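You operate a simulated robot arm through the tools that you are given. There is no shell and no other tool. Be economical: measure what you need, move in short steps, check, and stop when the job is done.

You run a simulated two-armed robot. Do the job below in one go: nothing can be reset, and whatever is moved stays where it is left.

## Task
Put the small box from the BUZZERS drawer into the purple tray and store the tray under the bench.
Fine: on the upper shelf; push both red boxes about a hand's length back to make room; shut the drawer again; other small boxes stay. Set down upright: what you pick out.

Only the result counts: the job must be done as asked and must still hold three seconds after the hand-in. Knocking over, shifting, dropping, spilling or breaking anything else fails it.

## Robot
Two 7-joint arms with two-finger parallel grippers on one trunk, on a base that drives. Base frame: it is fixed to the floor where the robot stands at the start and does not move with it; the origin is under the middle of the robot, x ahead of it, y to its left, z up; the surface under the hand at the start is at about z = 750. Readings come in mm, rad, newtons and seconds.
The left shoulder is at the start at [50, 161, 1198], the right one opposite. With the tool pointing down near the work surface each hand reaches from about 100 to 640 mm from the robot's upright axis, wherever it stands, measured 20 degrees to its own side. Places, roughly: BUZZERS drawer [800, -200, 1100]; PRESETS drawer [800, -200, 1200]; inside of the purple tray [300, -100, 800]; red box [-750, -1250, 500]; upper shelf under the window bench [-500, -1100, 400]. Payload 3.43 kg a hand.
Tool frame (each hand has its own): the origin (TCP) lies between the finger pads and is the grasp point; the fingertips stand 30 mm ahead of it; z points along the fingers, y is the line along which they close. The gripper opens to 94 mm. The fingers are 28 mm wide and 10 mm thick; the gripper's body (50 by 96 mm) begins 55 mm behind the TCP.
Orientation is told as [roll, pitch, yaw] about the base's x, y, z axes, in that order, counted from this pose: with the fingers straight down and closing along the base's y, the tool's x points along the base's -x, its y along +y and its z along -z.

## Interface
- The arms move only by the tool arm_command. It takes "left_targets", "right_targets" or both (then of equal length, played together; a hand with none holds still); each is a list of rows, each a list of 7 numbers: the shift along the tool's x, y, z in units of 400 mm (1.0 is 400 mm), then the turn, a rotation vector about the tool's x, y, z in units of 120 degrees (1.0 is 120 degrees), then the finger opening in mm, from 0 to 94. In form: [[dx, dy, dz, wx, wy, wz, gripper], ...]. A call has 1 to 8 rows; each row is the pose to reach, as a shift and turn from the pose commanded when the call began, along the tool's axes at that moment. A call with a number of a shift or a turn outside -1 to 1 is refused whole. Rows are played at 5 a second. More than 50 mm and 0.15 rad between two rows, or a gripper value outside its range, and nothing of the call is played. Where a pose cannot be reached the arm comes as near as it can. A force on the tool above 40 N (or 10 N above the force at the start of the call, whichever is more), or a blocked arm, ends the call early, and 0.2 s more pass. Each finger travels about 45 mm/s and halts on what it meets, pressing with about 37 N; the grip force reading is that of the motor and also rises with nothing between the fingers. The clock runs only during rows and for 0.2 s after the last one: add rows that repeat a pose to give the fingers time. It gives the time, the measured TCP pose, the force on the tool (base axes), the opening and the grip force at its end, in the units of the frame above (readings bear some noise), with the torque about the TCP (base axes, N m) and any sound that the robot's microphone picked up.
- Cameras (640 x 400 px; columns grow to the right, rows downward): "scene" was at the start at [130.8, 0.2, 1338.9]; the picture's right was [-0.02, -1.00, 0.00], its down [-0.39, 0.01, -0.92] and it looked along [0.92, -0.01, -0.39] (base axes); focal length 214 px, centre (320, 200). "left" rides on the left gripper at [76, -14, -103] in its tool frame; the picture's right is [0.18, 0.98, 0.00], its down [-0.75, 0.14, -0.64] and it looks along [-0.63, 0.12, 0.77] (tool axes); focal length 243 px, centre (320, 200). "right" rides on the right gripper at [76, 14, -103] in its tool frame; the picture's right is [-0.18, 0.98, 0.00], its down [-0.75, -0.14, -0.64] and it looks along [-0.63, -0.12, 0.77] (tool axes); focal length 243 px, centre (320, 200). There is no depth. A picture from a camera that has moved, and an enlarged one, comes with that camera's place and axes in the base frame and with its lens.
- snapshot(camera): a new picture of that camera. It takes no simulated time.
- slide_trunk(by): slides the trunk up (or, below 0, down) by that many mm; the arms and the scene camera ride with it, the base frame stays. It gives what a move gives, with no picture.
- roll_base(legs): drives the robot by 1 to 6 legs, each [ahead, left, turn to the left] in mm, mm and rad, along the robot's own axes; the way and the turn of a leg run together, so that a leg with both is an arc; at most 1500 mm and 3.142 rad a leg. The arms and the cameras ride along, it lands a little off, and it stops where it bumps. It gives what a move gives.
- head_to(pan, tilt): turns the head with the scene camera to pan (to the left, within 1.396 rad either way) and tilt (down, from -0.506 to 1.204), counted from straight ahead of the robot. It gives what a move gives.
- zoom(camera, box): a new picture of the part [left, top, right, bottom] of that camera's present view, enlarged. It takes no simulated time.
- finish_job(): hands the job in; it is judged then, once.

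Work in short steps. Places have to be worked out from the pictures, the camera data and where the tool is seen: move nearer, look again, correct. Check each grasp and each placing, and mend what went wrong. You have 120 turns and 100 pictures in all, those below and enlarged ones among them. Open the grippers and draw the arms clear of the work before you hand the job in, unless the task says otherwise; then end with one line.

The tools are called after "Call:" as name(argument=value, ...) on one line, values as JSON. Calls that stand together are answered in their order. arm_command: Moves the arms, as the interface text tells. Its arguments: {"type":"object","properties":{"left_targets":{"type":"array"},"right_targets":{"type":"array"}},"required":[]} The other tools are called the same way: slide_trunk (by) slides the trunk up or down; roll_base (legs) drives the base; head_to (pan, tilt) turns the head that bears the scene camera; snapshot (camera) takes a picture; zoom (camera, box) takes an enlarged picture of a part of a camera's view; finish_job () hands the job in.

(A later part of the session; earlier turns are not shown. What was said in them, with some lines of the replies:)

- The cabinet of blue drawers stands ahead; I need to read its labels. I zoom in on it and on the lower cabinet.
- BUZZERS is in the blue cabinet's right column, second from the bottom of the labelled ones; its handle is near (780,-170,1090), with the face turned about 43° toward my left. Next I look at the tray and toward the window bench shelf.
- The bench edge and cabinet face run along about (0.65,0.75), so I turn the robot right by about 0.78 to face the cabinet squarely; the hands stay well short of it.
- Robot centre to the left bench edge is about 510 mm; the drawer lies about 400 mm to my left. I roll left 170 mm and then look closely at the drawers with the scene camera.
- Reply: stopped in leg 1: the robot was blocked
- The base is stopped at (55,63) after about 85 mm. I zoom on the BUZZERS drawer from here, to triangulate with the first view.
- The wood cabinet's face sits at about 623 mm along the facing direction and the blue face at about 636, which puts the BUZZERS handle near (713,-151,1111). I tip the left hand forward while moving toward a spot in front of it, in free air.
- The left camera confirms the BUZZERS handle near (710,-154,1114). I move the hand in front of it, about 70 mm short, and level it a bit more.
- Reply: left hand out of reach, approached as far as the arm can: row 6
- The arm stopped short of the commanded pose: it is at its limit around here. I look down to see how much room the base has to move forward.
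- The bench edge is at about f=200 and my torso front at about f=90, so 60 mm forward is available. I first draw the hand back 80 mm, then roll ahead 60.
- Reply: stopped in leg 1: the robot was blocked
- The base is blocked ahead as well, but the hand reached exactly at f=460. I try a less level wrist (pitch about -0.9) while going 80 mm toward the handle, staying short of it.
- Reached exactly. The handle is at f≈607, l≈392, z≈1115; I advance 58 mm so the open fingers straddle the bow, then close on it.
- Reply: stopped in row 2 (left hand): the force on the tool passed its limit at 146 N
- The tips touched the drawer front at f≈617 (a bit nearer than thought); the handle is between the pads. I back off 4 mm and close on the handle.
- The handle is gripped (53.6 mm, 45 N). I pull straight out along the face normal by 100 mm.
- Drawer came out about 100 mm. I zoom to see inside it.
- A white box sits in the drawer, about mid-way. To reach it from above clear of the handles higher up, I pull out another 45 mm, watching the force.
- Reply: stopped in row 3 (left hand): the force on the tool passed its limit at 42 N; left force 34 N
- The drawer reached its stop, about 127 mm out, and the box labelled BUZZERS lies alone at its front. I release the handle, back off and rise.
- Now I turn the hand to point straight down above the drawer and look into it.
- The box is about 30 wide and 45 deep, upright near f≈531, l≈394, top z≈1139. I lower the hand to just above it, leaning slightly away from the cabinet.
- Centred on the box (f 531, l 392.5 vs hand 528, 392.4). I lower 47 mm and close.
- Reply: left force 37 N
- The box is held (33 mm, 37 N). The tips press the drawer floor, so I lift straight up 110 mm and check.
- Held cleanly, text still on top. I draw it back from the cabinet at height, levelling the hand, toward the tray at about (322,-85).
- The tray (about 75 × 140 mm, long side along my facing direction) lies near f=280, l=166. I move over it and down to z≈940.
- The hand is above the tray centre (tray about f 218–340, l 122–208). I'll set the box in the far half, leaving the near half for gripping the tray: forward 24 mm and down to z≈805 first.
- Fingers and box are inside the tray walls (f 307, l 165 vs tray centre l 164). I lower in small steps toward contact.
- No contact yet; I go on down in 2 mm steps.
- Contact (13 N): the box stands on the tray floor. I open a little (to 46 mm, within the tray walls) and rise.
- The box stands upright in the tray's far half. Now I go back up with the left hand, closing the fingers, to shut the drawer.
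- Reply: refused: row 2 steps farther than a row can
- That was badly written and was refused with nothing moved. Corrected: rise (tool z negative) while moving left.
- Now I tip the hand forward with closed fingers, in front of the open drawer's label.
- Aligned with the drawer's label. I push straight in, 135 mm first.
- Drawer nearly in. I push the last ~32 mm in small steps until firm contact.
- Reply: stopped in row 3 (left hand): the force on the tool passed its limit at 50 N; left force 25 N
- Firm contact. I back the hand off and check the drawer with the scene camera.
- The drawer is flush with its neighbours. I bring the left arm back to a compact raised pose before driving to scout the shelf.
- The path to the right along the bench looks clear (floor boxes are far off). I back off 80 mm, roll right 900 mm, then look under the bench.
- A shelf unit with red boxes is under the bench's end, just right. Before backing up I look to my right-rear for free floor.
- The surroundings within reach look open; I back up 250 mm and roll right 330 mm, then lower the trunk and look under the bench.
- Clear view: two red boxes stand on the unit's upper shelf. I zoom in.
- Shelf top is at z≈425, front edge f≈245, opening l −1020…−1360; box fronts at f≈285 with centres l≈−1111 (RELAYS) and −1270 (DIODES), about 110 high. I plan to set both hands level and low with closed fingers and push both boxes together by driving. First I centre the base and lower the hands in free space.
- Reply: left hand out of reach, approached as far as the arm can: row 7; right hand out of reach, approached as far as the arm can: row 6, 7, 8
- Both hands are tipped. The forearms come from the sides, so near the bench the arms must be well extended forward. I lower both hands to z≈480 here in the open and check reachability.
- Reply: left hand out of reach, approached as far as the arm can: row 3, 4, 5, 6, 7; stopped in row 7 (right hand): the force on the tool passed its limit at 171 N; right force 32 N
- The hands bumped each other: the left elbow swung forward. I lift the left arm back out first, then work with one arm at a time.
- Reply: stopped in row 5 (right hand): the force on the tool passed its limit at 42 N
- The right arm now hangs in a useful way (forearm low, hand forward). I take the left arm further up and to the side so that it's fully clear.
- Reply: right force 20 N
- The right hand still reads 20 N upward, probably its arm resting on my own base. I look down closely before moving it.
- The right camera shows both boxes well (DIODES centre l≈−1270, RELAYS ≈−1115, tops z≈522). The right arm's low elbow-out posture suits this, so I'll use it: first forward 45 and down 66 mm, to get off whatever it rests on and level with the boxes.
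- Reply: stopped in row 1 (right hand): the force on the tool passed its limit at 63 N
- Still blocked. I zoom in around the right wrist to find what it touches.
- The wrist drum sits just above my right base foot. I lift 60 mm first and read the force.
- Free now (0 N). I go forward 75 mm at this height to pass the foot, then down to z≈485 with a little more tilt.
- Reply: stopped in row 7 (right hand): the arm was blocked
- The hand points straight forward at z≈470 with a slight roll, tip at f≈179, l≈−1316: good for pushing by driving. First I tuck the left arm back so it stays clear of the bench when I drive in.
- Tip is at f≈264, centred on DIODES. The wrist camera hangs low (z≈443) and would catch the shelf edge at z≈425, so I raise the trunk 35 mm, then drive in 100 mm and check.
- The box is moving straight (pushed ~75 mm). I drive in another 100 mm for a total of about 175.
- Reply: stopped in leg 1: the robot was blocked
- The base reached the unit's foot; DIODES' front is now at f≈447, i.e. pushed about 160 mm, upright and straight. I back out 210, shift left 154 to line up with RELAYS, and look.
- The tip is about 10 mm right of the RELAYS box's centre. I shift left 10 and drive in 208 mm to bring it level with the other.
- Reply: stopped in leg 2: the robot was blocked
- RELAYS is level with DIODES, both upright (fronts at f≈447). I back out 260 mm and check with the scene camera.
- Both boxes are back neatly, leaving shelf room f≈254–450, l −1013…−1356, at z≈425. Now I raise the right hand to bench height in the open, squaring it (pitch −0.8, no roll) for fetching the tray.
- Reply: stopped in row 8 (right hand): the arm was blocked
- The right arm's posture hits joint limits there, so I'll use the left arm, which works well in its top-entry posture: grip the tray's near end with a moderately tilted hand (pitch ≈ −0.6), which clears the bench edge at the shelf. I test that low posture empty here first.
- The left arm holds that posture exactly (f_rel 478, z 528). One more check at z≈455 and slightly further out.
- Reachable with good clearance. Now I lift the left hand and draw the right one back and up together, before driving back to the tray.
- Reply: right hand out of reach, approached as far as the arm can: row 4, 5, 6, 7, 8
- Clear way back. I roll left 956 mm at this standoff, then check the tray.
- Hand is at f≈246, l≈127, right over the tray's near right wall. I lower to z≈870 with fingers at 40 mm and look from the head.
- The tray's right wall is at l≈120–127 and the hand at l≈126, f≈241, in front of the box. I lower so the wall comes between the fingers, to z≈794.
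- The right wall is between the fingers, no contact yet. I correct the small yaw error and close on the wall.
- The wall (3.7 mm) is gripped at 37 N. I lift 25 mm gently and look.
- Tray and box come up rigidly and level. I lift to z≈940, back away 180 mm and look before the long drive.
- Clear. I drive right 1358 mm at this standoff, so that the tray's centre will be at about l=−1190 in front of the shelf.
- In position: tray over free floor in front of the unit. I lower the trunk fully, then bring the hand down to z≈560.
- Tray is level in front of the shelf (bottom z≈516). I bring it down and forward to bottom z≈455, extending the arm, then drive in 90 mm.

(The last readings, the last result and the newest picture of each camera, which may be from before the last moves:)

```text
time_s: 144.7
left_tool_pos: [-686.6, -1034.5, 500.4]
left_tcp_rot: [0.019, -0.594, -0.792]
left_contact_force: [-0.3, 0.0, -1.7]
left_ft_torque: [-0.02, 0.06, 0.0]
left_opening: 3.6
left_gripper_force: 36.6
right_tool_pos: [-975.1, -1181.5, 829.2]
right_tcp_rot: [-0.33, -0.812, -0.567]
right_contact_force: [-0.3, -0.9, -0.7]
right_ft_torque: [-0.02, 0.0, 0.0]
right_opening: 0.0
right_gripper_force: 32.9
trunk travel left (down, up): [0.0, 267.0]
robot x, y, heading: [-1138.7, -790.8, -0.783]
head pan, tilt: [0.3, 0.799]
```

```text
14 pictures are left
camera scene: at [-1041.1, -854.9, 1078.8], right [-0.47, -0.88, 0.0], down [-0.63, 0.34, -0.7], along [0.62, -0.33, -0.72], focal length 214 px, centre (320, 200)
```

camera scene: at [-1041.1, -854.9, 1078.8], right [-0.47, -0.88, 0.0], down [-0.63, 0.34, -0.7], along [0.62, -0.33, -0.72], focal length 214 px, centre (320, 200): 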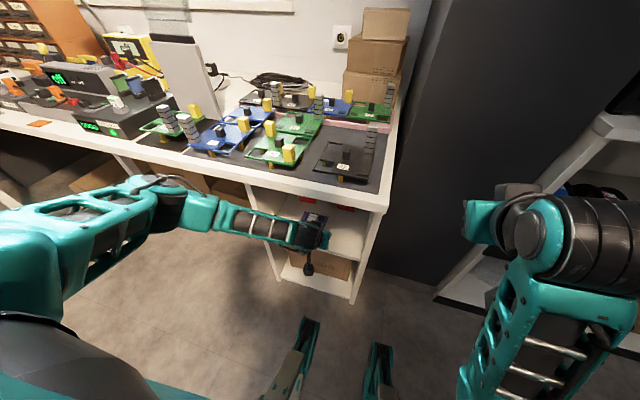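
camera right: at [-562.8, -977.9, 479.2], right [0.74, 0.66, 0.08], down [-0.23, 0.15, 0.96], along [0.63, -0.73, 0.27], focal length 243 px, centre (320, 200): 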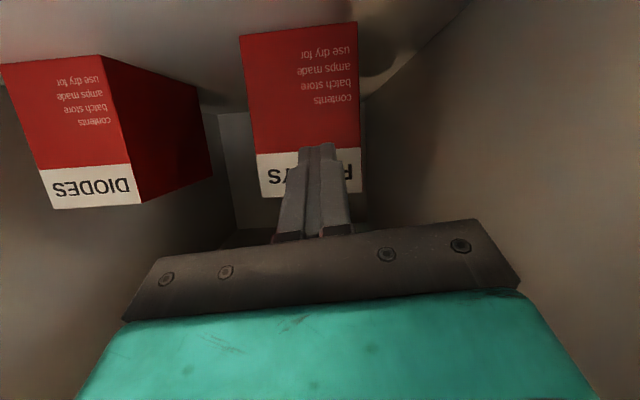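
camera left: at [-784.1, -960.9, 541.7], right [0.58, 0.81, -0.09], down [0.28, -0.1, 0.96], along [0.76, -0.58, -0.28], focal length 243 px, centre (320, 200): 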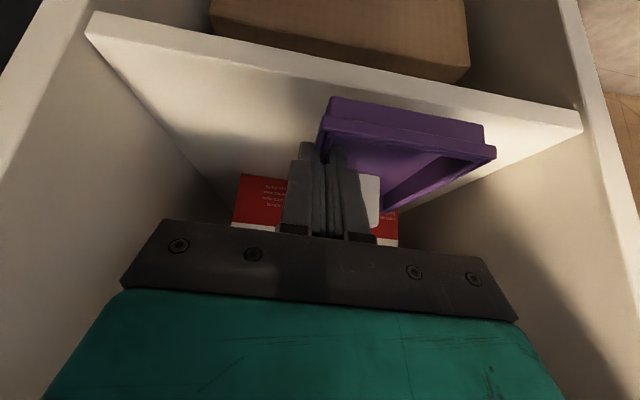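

The tray is half over the shelf (f 220–350) and level. My elbow nears the bench edge, so rather than drive I extend the arm 45 mm forward.

Call:
arm_command(left_targets=[[-0.031, 0, 0.021, 0, 0, 0, 0], [-0.062, 0, 0.042, 0, 0, 0, 0], [-0.093, 0, 0.063, 0, 0, 0, 0], [-0.093, 0, 0.063, 0, 0, 0, 0]])

Call:
zoom(camera="scene", box=[80, 140, 400, 320])

```text
time_s: 145.7
left_tool_pos: [-656.6, -1067.2, 499.0]
left_tcp_rot: [0.015, -0.593, -0.789]
left_contact_force: [-0.1, 0.2, -1.9]
left_ft_torque: [0.01, 0.06, -0.02]
left_opening: 3.7
left_gripper_force: 36.8
right_tool_pos: [-976.1, -1181.3, 829.3]
right_tcp_rot: [-0.329, -0.814, -0.565]
right_contact_force: [-0.3, -0.3, -0.4]
right_ft_torque: [0.0, 0.02, 0.0]
right_opening: 0.0
right_gripper_force: 33.2
trunk travel left (down, up): [0.0, 267.0]
robot x, y, heading: [-1141.2, -787.4, -0.79]
head pan, tilt: [0.3, 0.799]
```

```text
2.00 times, centred on (240, 230) of scene
camera zoom: at [-1041.1, -855.0, 1078.8], right [-0.47, -0.88, 0.0], down [-0.63, 0.34, -0.7], along [0.62, -0.33, -0.72], focal length 429 px, centre (480, 140)
```

zoom: 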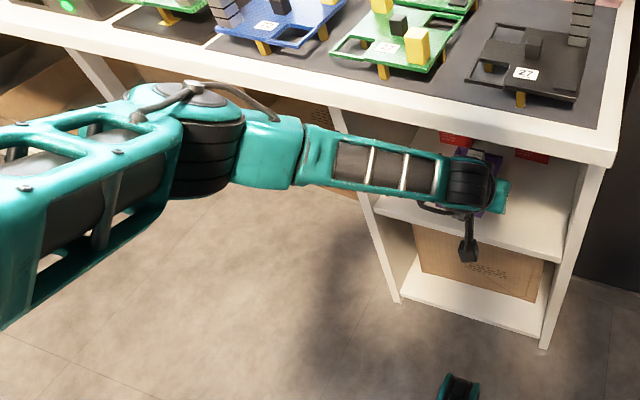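

Tray now spans f≈264–394. I move 12 mm further in while lowering 24 mm.

Call:
arm_command(left_targets=[[-0.006, 0, 0.025, 0, 0, 0, 0], [0.0, 0, 0.045, 0, 0, 0, 0], [0.009, 0, 0.0665, 0, 0, 0, 0], [0.009, 0, 0.0665, 0, 0, 0, 0]])

```text
time_s: 146.7
left_tool_pos: [-646.2, -1076.1, 474.8]
left_tcp_rot: [0.018, -0.593, -0.79]
left_contact_force: [1.2, -0.2, -1.6]
left_ft_torque: [0.04, 0.07, 0.0]
left_opening: 3.8
left_gripper_force: 37.1
right_tool_pos: [-976.4, -1181.6, 829.0]
right_tcp_rot: [-0.33, -0.812, -0.567]
right_contact_force: [-0.2, -0.4, 0.3]
right_ft_torque: [-0.03, 0.0, 0.01]
right_opening: 0.0
right_gripper_force: 33.1
trunk travel left (down, up): [0.0, 267.0]
robot x, y, heading: [-1140.6, -789.7, -0.79]
head pan, tilt: [0.3, 0.799]
```

No contact yet at z≈475; I continue in 2 mm steps.

Call:
arm_command(left_targets=[[0.003, 0, 0.004, 0, 0, 0, 0], [0.0055, 0, 0.008, 0, 0, 0, 0], [0.0085, 0, 0.0125, 0, 0, 0, 0], [0.0085, 0, 0.0125, 0, 0, 0, 0]])

Call:
snapshot(camera="left")

```text
time_s: 147.7
left_tool_pos: [-647.0, -1074.5, 469.2]
left_tcp_rot: [0.016, -0.594, -0.791]
left_contact_force: [0.5, -0.2, -0.9]
left_ft_torque: [0.0, 0.07, -0.03]
left_opening: 3.8
left_gripper_force: 36.4
right_tool_pos: [-976.0, -1181.5, 828.4]
right_tcp_rot: [-0.33, -0.812, -0.566]
right_contact_force: [0.2, -0.3, 0.0]
right_ft_torque: [0.01, -0.02, -0.04]
right_opening: 0.0
right_gripper_force: 33.2
trunk travel left (down, up): [0.0, 267.0]
robot x, y, heading: [-1141.1, -788.5, -0.786]
head pan, tilt: [0.3, 0.799]
```

```text
12 pictures are left
camera left: at [-743.8, -1000.5, 511.4], right [0.58, 0.81, -0.09], down [0.28, -0.1, 0.96], along [0.76, -0.58, -0.28], focal length 243 px, centre (320, 200)
```

left: 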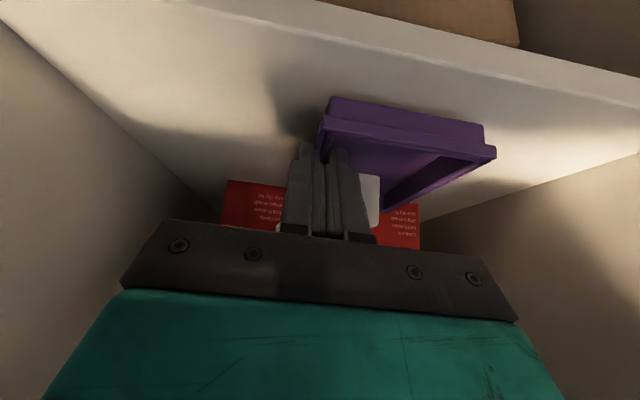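

Well inside the shelf edge but still no contact. I continue down, up to 8 mm.

Call:
arm_command(left_targets=[[0.003, 0, 0.004, 0, 0, 0, 0], [0.0055, 0, 0.008, 0, 0, 0, 0], [0.0085, 0, 0.0125, 0, 0, 0, 0], [0.0112, 0, 0.0166, 0, 0, 0, 0]])

```text
time_s: 148.7
left_tool_pos: [-645.3, -1076.9, 463.2]
left_tcp_rot: [0.017, -0.597, -0.789]
left_contact_force: [0.2, 1.4, 4.6]
left_ft_torque: [-0.41, -0.37, 0.08]
left_opening: 3.7
left_gripper_force: 36.9
right_tool_pos: [-977.5, -1181.0, 829.7]
right_tcp_rot: [-0.329, -0.812, -0.566]
right_contact_force: [0.4, -0.7, -0.8]
right_ft_torque: [-0.03, -0.02, -0.01]
right_opening: 0.0
right_gripper_force: 33.0
trunk travel left (down, up): [0.0, 267.0]
robot x, y, heading: [-1139.2, -792.7, -0.788]
head pan, tilt: [0.3, 0.799]
```

Contact: the tray rests on the shelf. I open to 26 mm, then rise 30 mm straight up out of the tray.

Call:
arm_command(left_targets=[[0, 0, 0, 0, 0, 0, 15], [0, 0, 0, 0, 0, 0, 26], [0, 0, 0, 0, 0, 0, 26], [0, 0, 0, 0, 0, 0, 26], [-0.014, 0, -0.021, 0, 0, 0, 26], [-0.028, 0, -0.0415, 0, 0, 0, 26], [-0.042, 0, -0.062, 0, 0, 0, 26], [-0.042, 0, -0.062, 0, 0, 0, 26]])

Call:
snapshot(camera="left")

```text
time_s: 150.5
left_tool_pos: [-646.6, -1076.1, 492.3]
left_tcp_rot: [0.019, -0.593, -0.79]
left_contact_force: [-0.8, 0.0, 0.0]
left_ft_torque: [0.0, 0.0, -0.01]
left_opening: 26.2
left_gripper_force: 0.1
right_tool_pos: [-976.4, -1181.7, 828.5]
right_tcp_rot: [-0.331, -0.81, -0.564]
right_contact_force: [-0.7, 0.5, -0.6]
right_ft_torque: [0.0, 0.03, 0.01]
right_opening: 0.1
right_gripper_force: 32.8
trunk travel left (down, up): [0.0, 267.0]
robot x, y, heading: [-1140.3, -789.7, -0.787]
head pan, tilt: [0.3, 0.799]
```

```text
11 pictures are left
camera left: at [-744.0, -1001.6, 533.6], right [0.58, 0.81, -0.09], down [0.28, -0.1, 0.96], along [0.76, -0.58, -0.28], focal length 243 px, centre (320, 200)
```

left: 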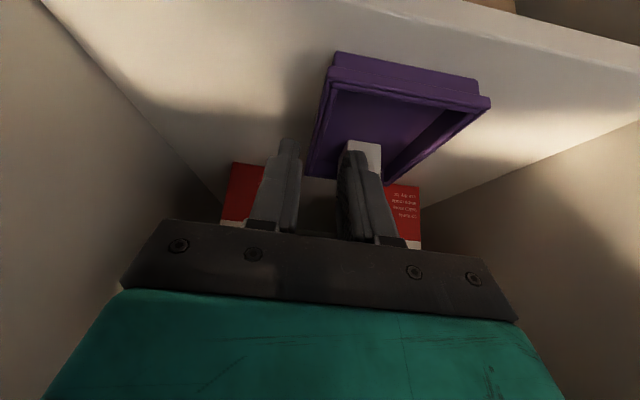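

Tray released, fully on the shelf with the box upright in it. I retreat along the finger axis a bit, then drive straight back.

Call:
arm_command(left_targets=[[0, 0, -0.035, 0, 0, 0, 26], [0.015, 0, -0.08, 0, 0, 0, 26]])

Call:
roll_base(legs=[[-200, 0, 0]])

Call:
head_to(pan=0.15, tilt=0.65)

Call:
zoom(camera="scene", box=[220, 160, 400, 300])

Call:
snapshot(camera="left")

```text
time_s: 151.1
left_tool_pos: [-663.7, -1057.7, 514.8]
left_tcp_rot: [0.017, -0.593, -0.791]
left_contact_force: [-0.3, -0.9, 0.0]
left_ft_torque: [-0.02, -0.01, 0.03]
left_opening: 26.2
left_gripper_force: 0.0
right_tool_pos: [-976.3, -1181.2, 829.2]
right_tcp_rot: [-0.33, -0.812, -0.566]
right_contact_force: [-0.5, 0.0, 0.1]
right_ft_torque: [-0.02, 0.01, -0.01]
right_opening: 0.0
right_gripper_force: 33.0
trunk travel left (down, up): [0.0, 267.0]
robot x, y, heading: [-1135.8, -789.0, -0.792]
head pan, tilt: [0.3, 0.799]
```

```text
time_s: 152.7
left_tool_pos: [-806.1, -914.4, 514.8]
left_tcp_rot: [0.018, -0.594, -0.79]
left_contact_force: [-0.6, -0.3, 0.3]
left_ft_torque: [0.0, 0.01, -0.03]
left_opening: 26.3
left_gripper_force: 0.0
right_tool_pos: [-1119.0, -1038.3, 829.6]
right_tcp_rot: [-0.33, -0.812, -0.565]
right_contact_force: [-0.2, -0.4, -0.1]
right_ft_torque: [0.03, -0.01, 0.01]
right_opening: 0.2
right_gripper_force: 33.5
trunk travel left (down, up): [0.0, 267.0]
robot x, y, heading: [-1284.6, -647.2, -0.783]
head pan, tilt: [0.3, 0.799]
```

```text
time_s: 153.4
left_tool_pos: [-806.8, -913.8, 514.7]
left_tcp_rot: [0.016, -0.593, -0.788]
left_contact_force: [-0.4, 0.2, 0.1]
left_ft_torque: [-0.02, 0.03, 0.04]
left_opening: 26.1
left_gripper_force: 0.2
right_tool_pos: [-1119.3, -1037.7, 829.2]
right_tcp_rot: [-0.33, -0.811, -0.563]
right_contact_force: [0.1, 1.0, -0.5]
right_ft_torque: [0.01, -0.01, -0.01]
right_opening: 0.0
right_gripper_force: 33.0
trunk travel left (down, up): [0.0, 267.0]
robot x, y, heading: [-1281.3, -646.2, -0.783]
head pan, tilt: [0.15, 0.649]
```

```text
2.86 times, centred on (310, 230) of scene
camera zoom: at [-1186.1, -724.7, 1091.4], right [-0.59, -0.8, 0.0], down [-0.49, 0.36, -0.8], along [0.64, -0.47, -0.6], focal length 613 px, centre (349, 114)
```

zoom: 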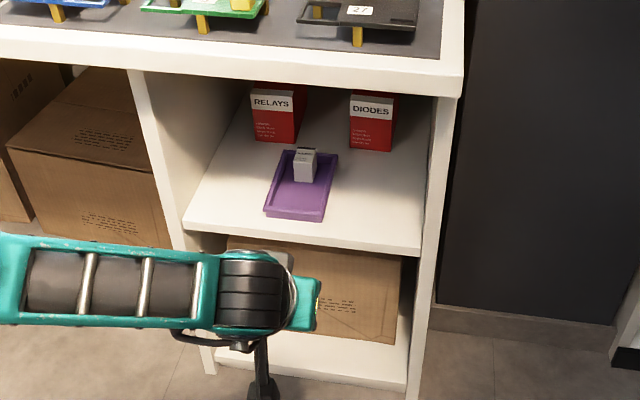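

```text
9 pictures are left
camera left: at [-903.4, -840.5, 556.7], right [0.58, 0.81, -0.09], down [0.28, -0.1, 0.96], along [0.76, -0.58, -0.28], focal length 243 px, centre (320, 200)
```

left: 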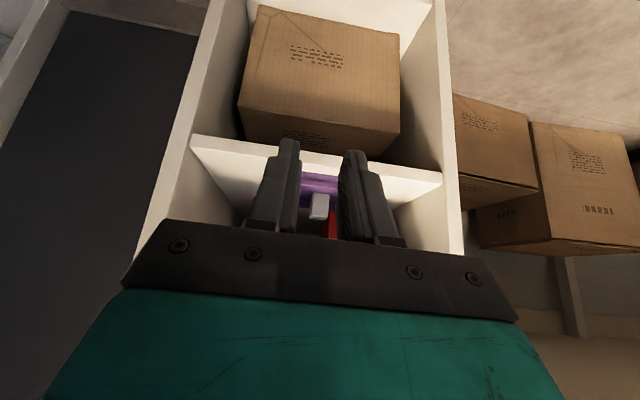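

Tray lies flat on the upper shelf with the BUZZERS box upright inside; both red boxes stand behind. I open both grippers, with the arms already clear.

Call:
arm_command(left_targets=[[0, 0, 0, 0, 0, 0, 60], [0, 0, -0.05, 0, 0, 0, 94], [0, 0, -0.1, 0, 0, 0, 94], [0, 0, -0.1, 0, 0, 0, 94], [0, 0, -0.1, 0, 0, 0, 94]], right_targets=[[0, 0, 0, 0, 0, 0, 40], [0, 0, 0, 0, 0, 0, 80], [0, 0, 0, 0, 0, 0, 94], [0, 0, 0, 0, 0, 0, 94], [0, 0, 0, 0, 0, 0, 94]])

```text
time_s: 154.6
left_tool_pos: [-822.5, -899.6, 548.8]
left_tcp_rot: [0.017, -0.594, -0.788]
left_contact_force: [0.9, -0.2, 0.2]
left_ft_torque: [0.0, -0.02, -0.05]
left_opening: 94.0
left_gripper_force: 0.1
right_tool_pos: [-1119.5, -1037.1, 828.7]
right_tcp_rot: [-0.332, -0.813, -0.565]
right_contact_force: [-0.4, 0.2, 0.3]
right_ft_torque: [-0.01, 0.0, -0.02]
right_opening: 94.0
right_gripper_force: 0.0
trunk travel left (down, up): [0.0, 267.0]
robot x, y, heading: [-1282.5, -646.1, -0.787]
head pan, tilt: [0.15, 0.649]
```

Everything is in place and the hands are open and clear; I hand the job in.

Call:
finish_job()

```text
The job is handed in.
```

The BUZZERS box stands upright in the purple tray on the upper shelf under the window bench. Both red boxes are pushed back about 160 mm, and the BUZZERS drawer is shut.
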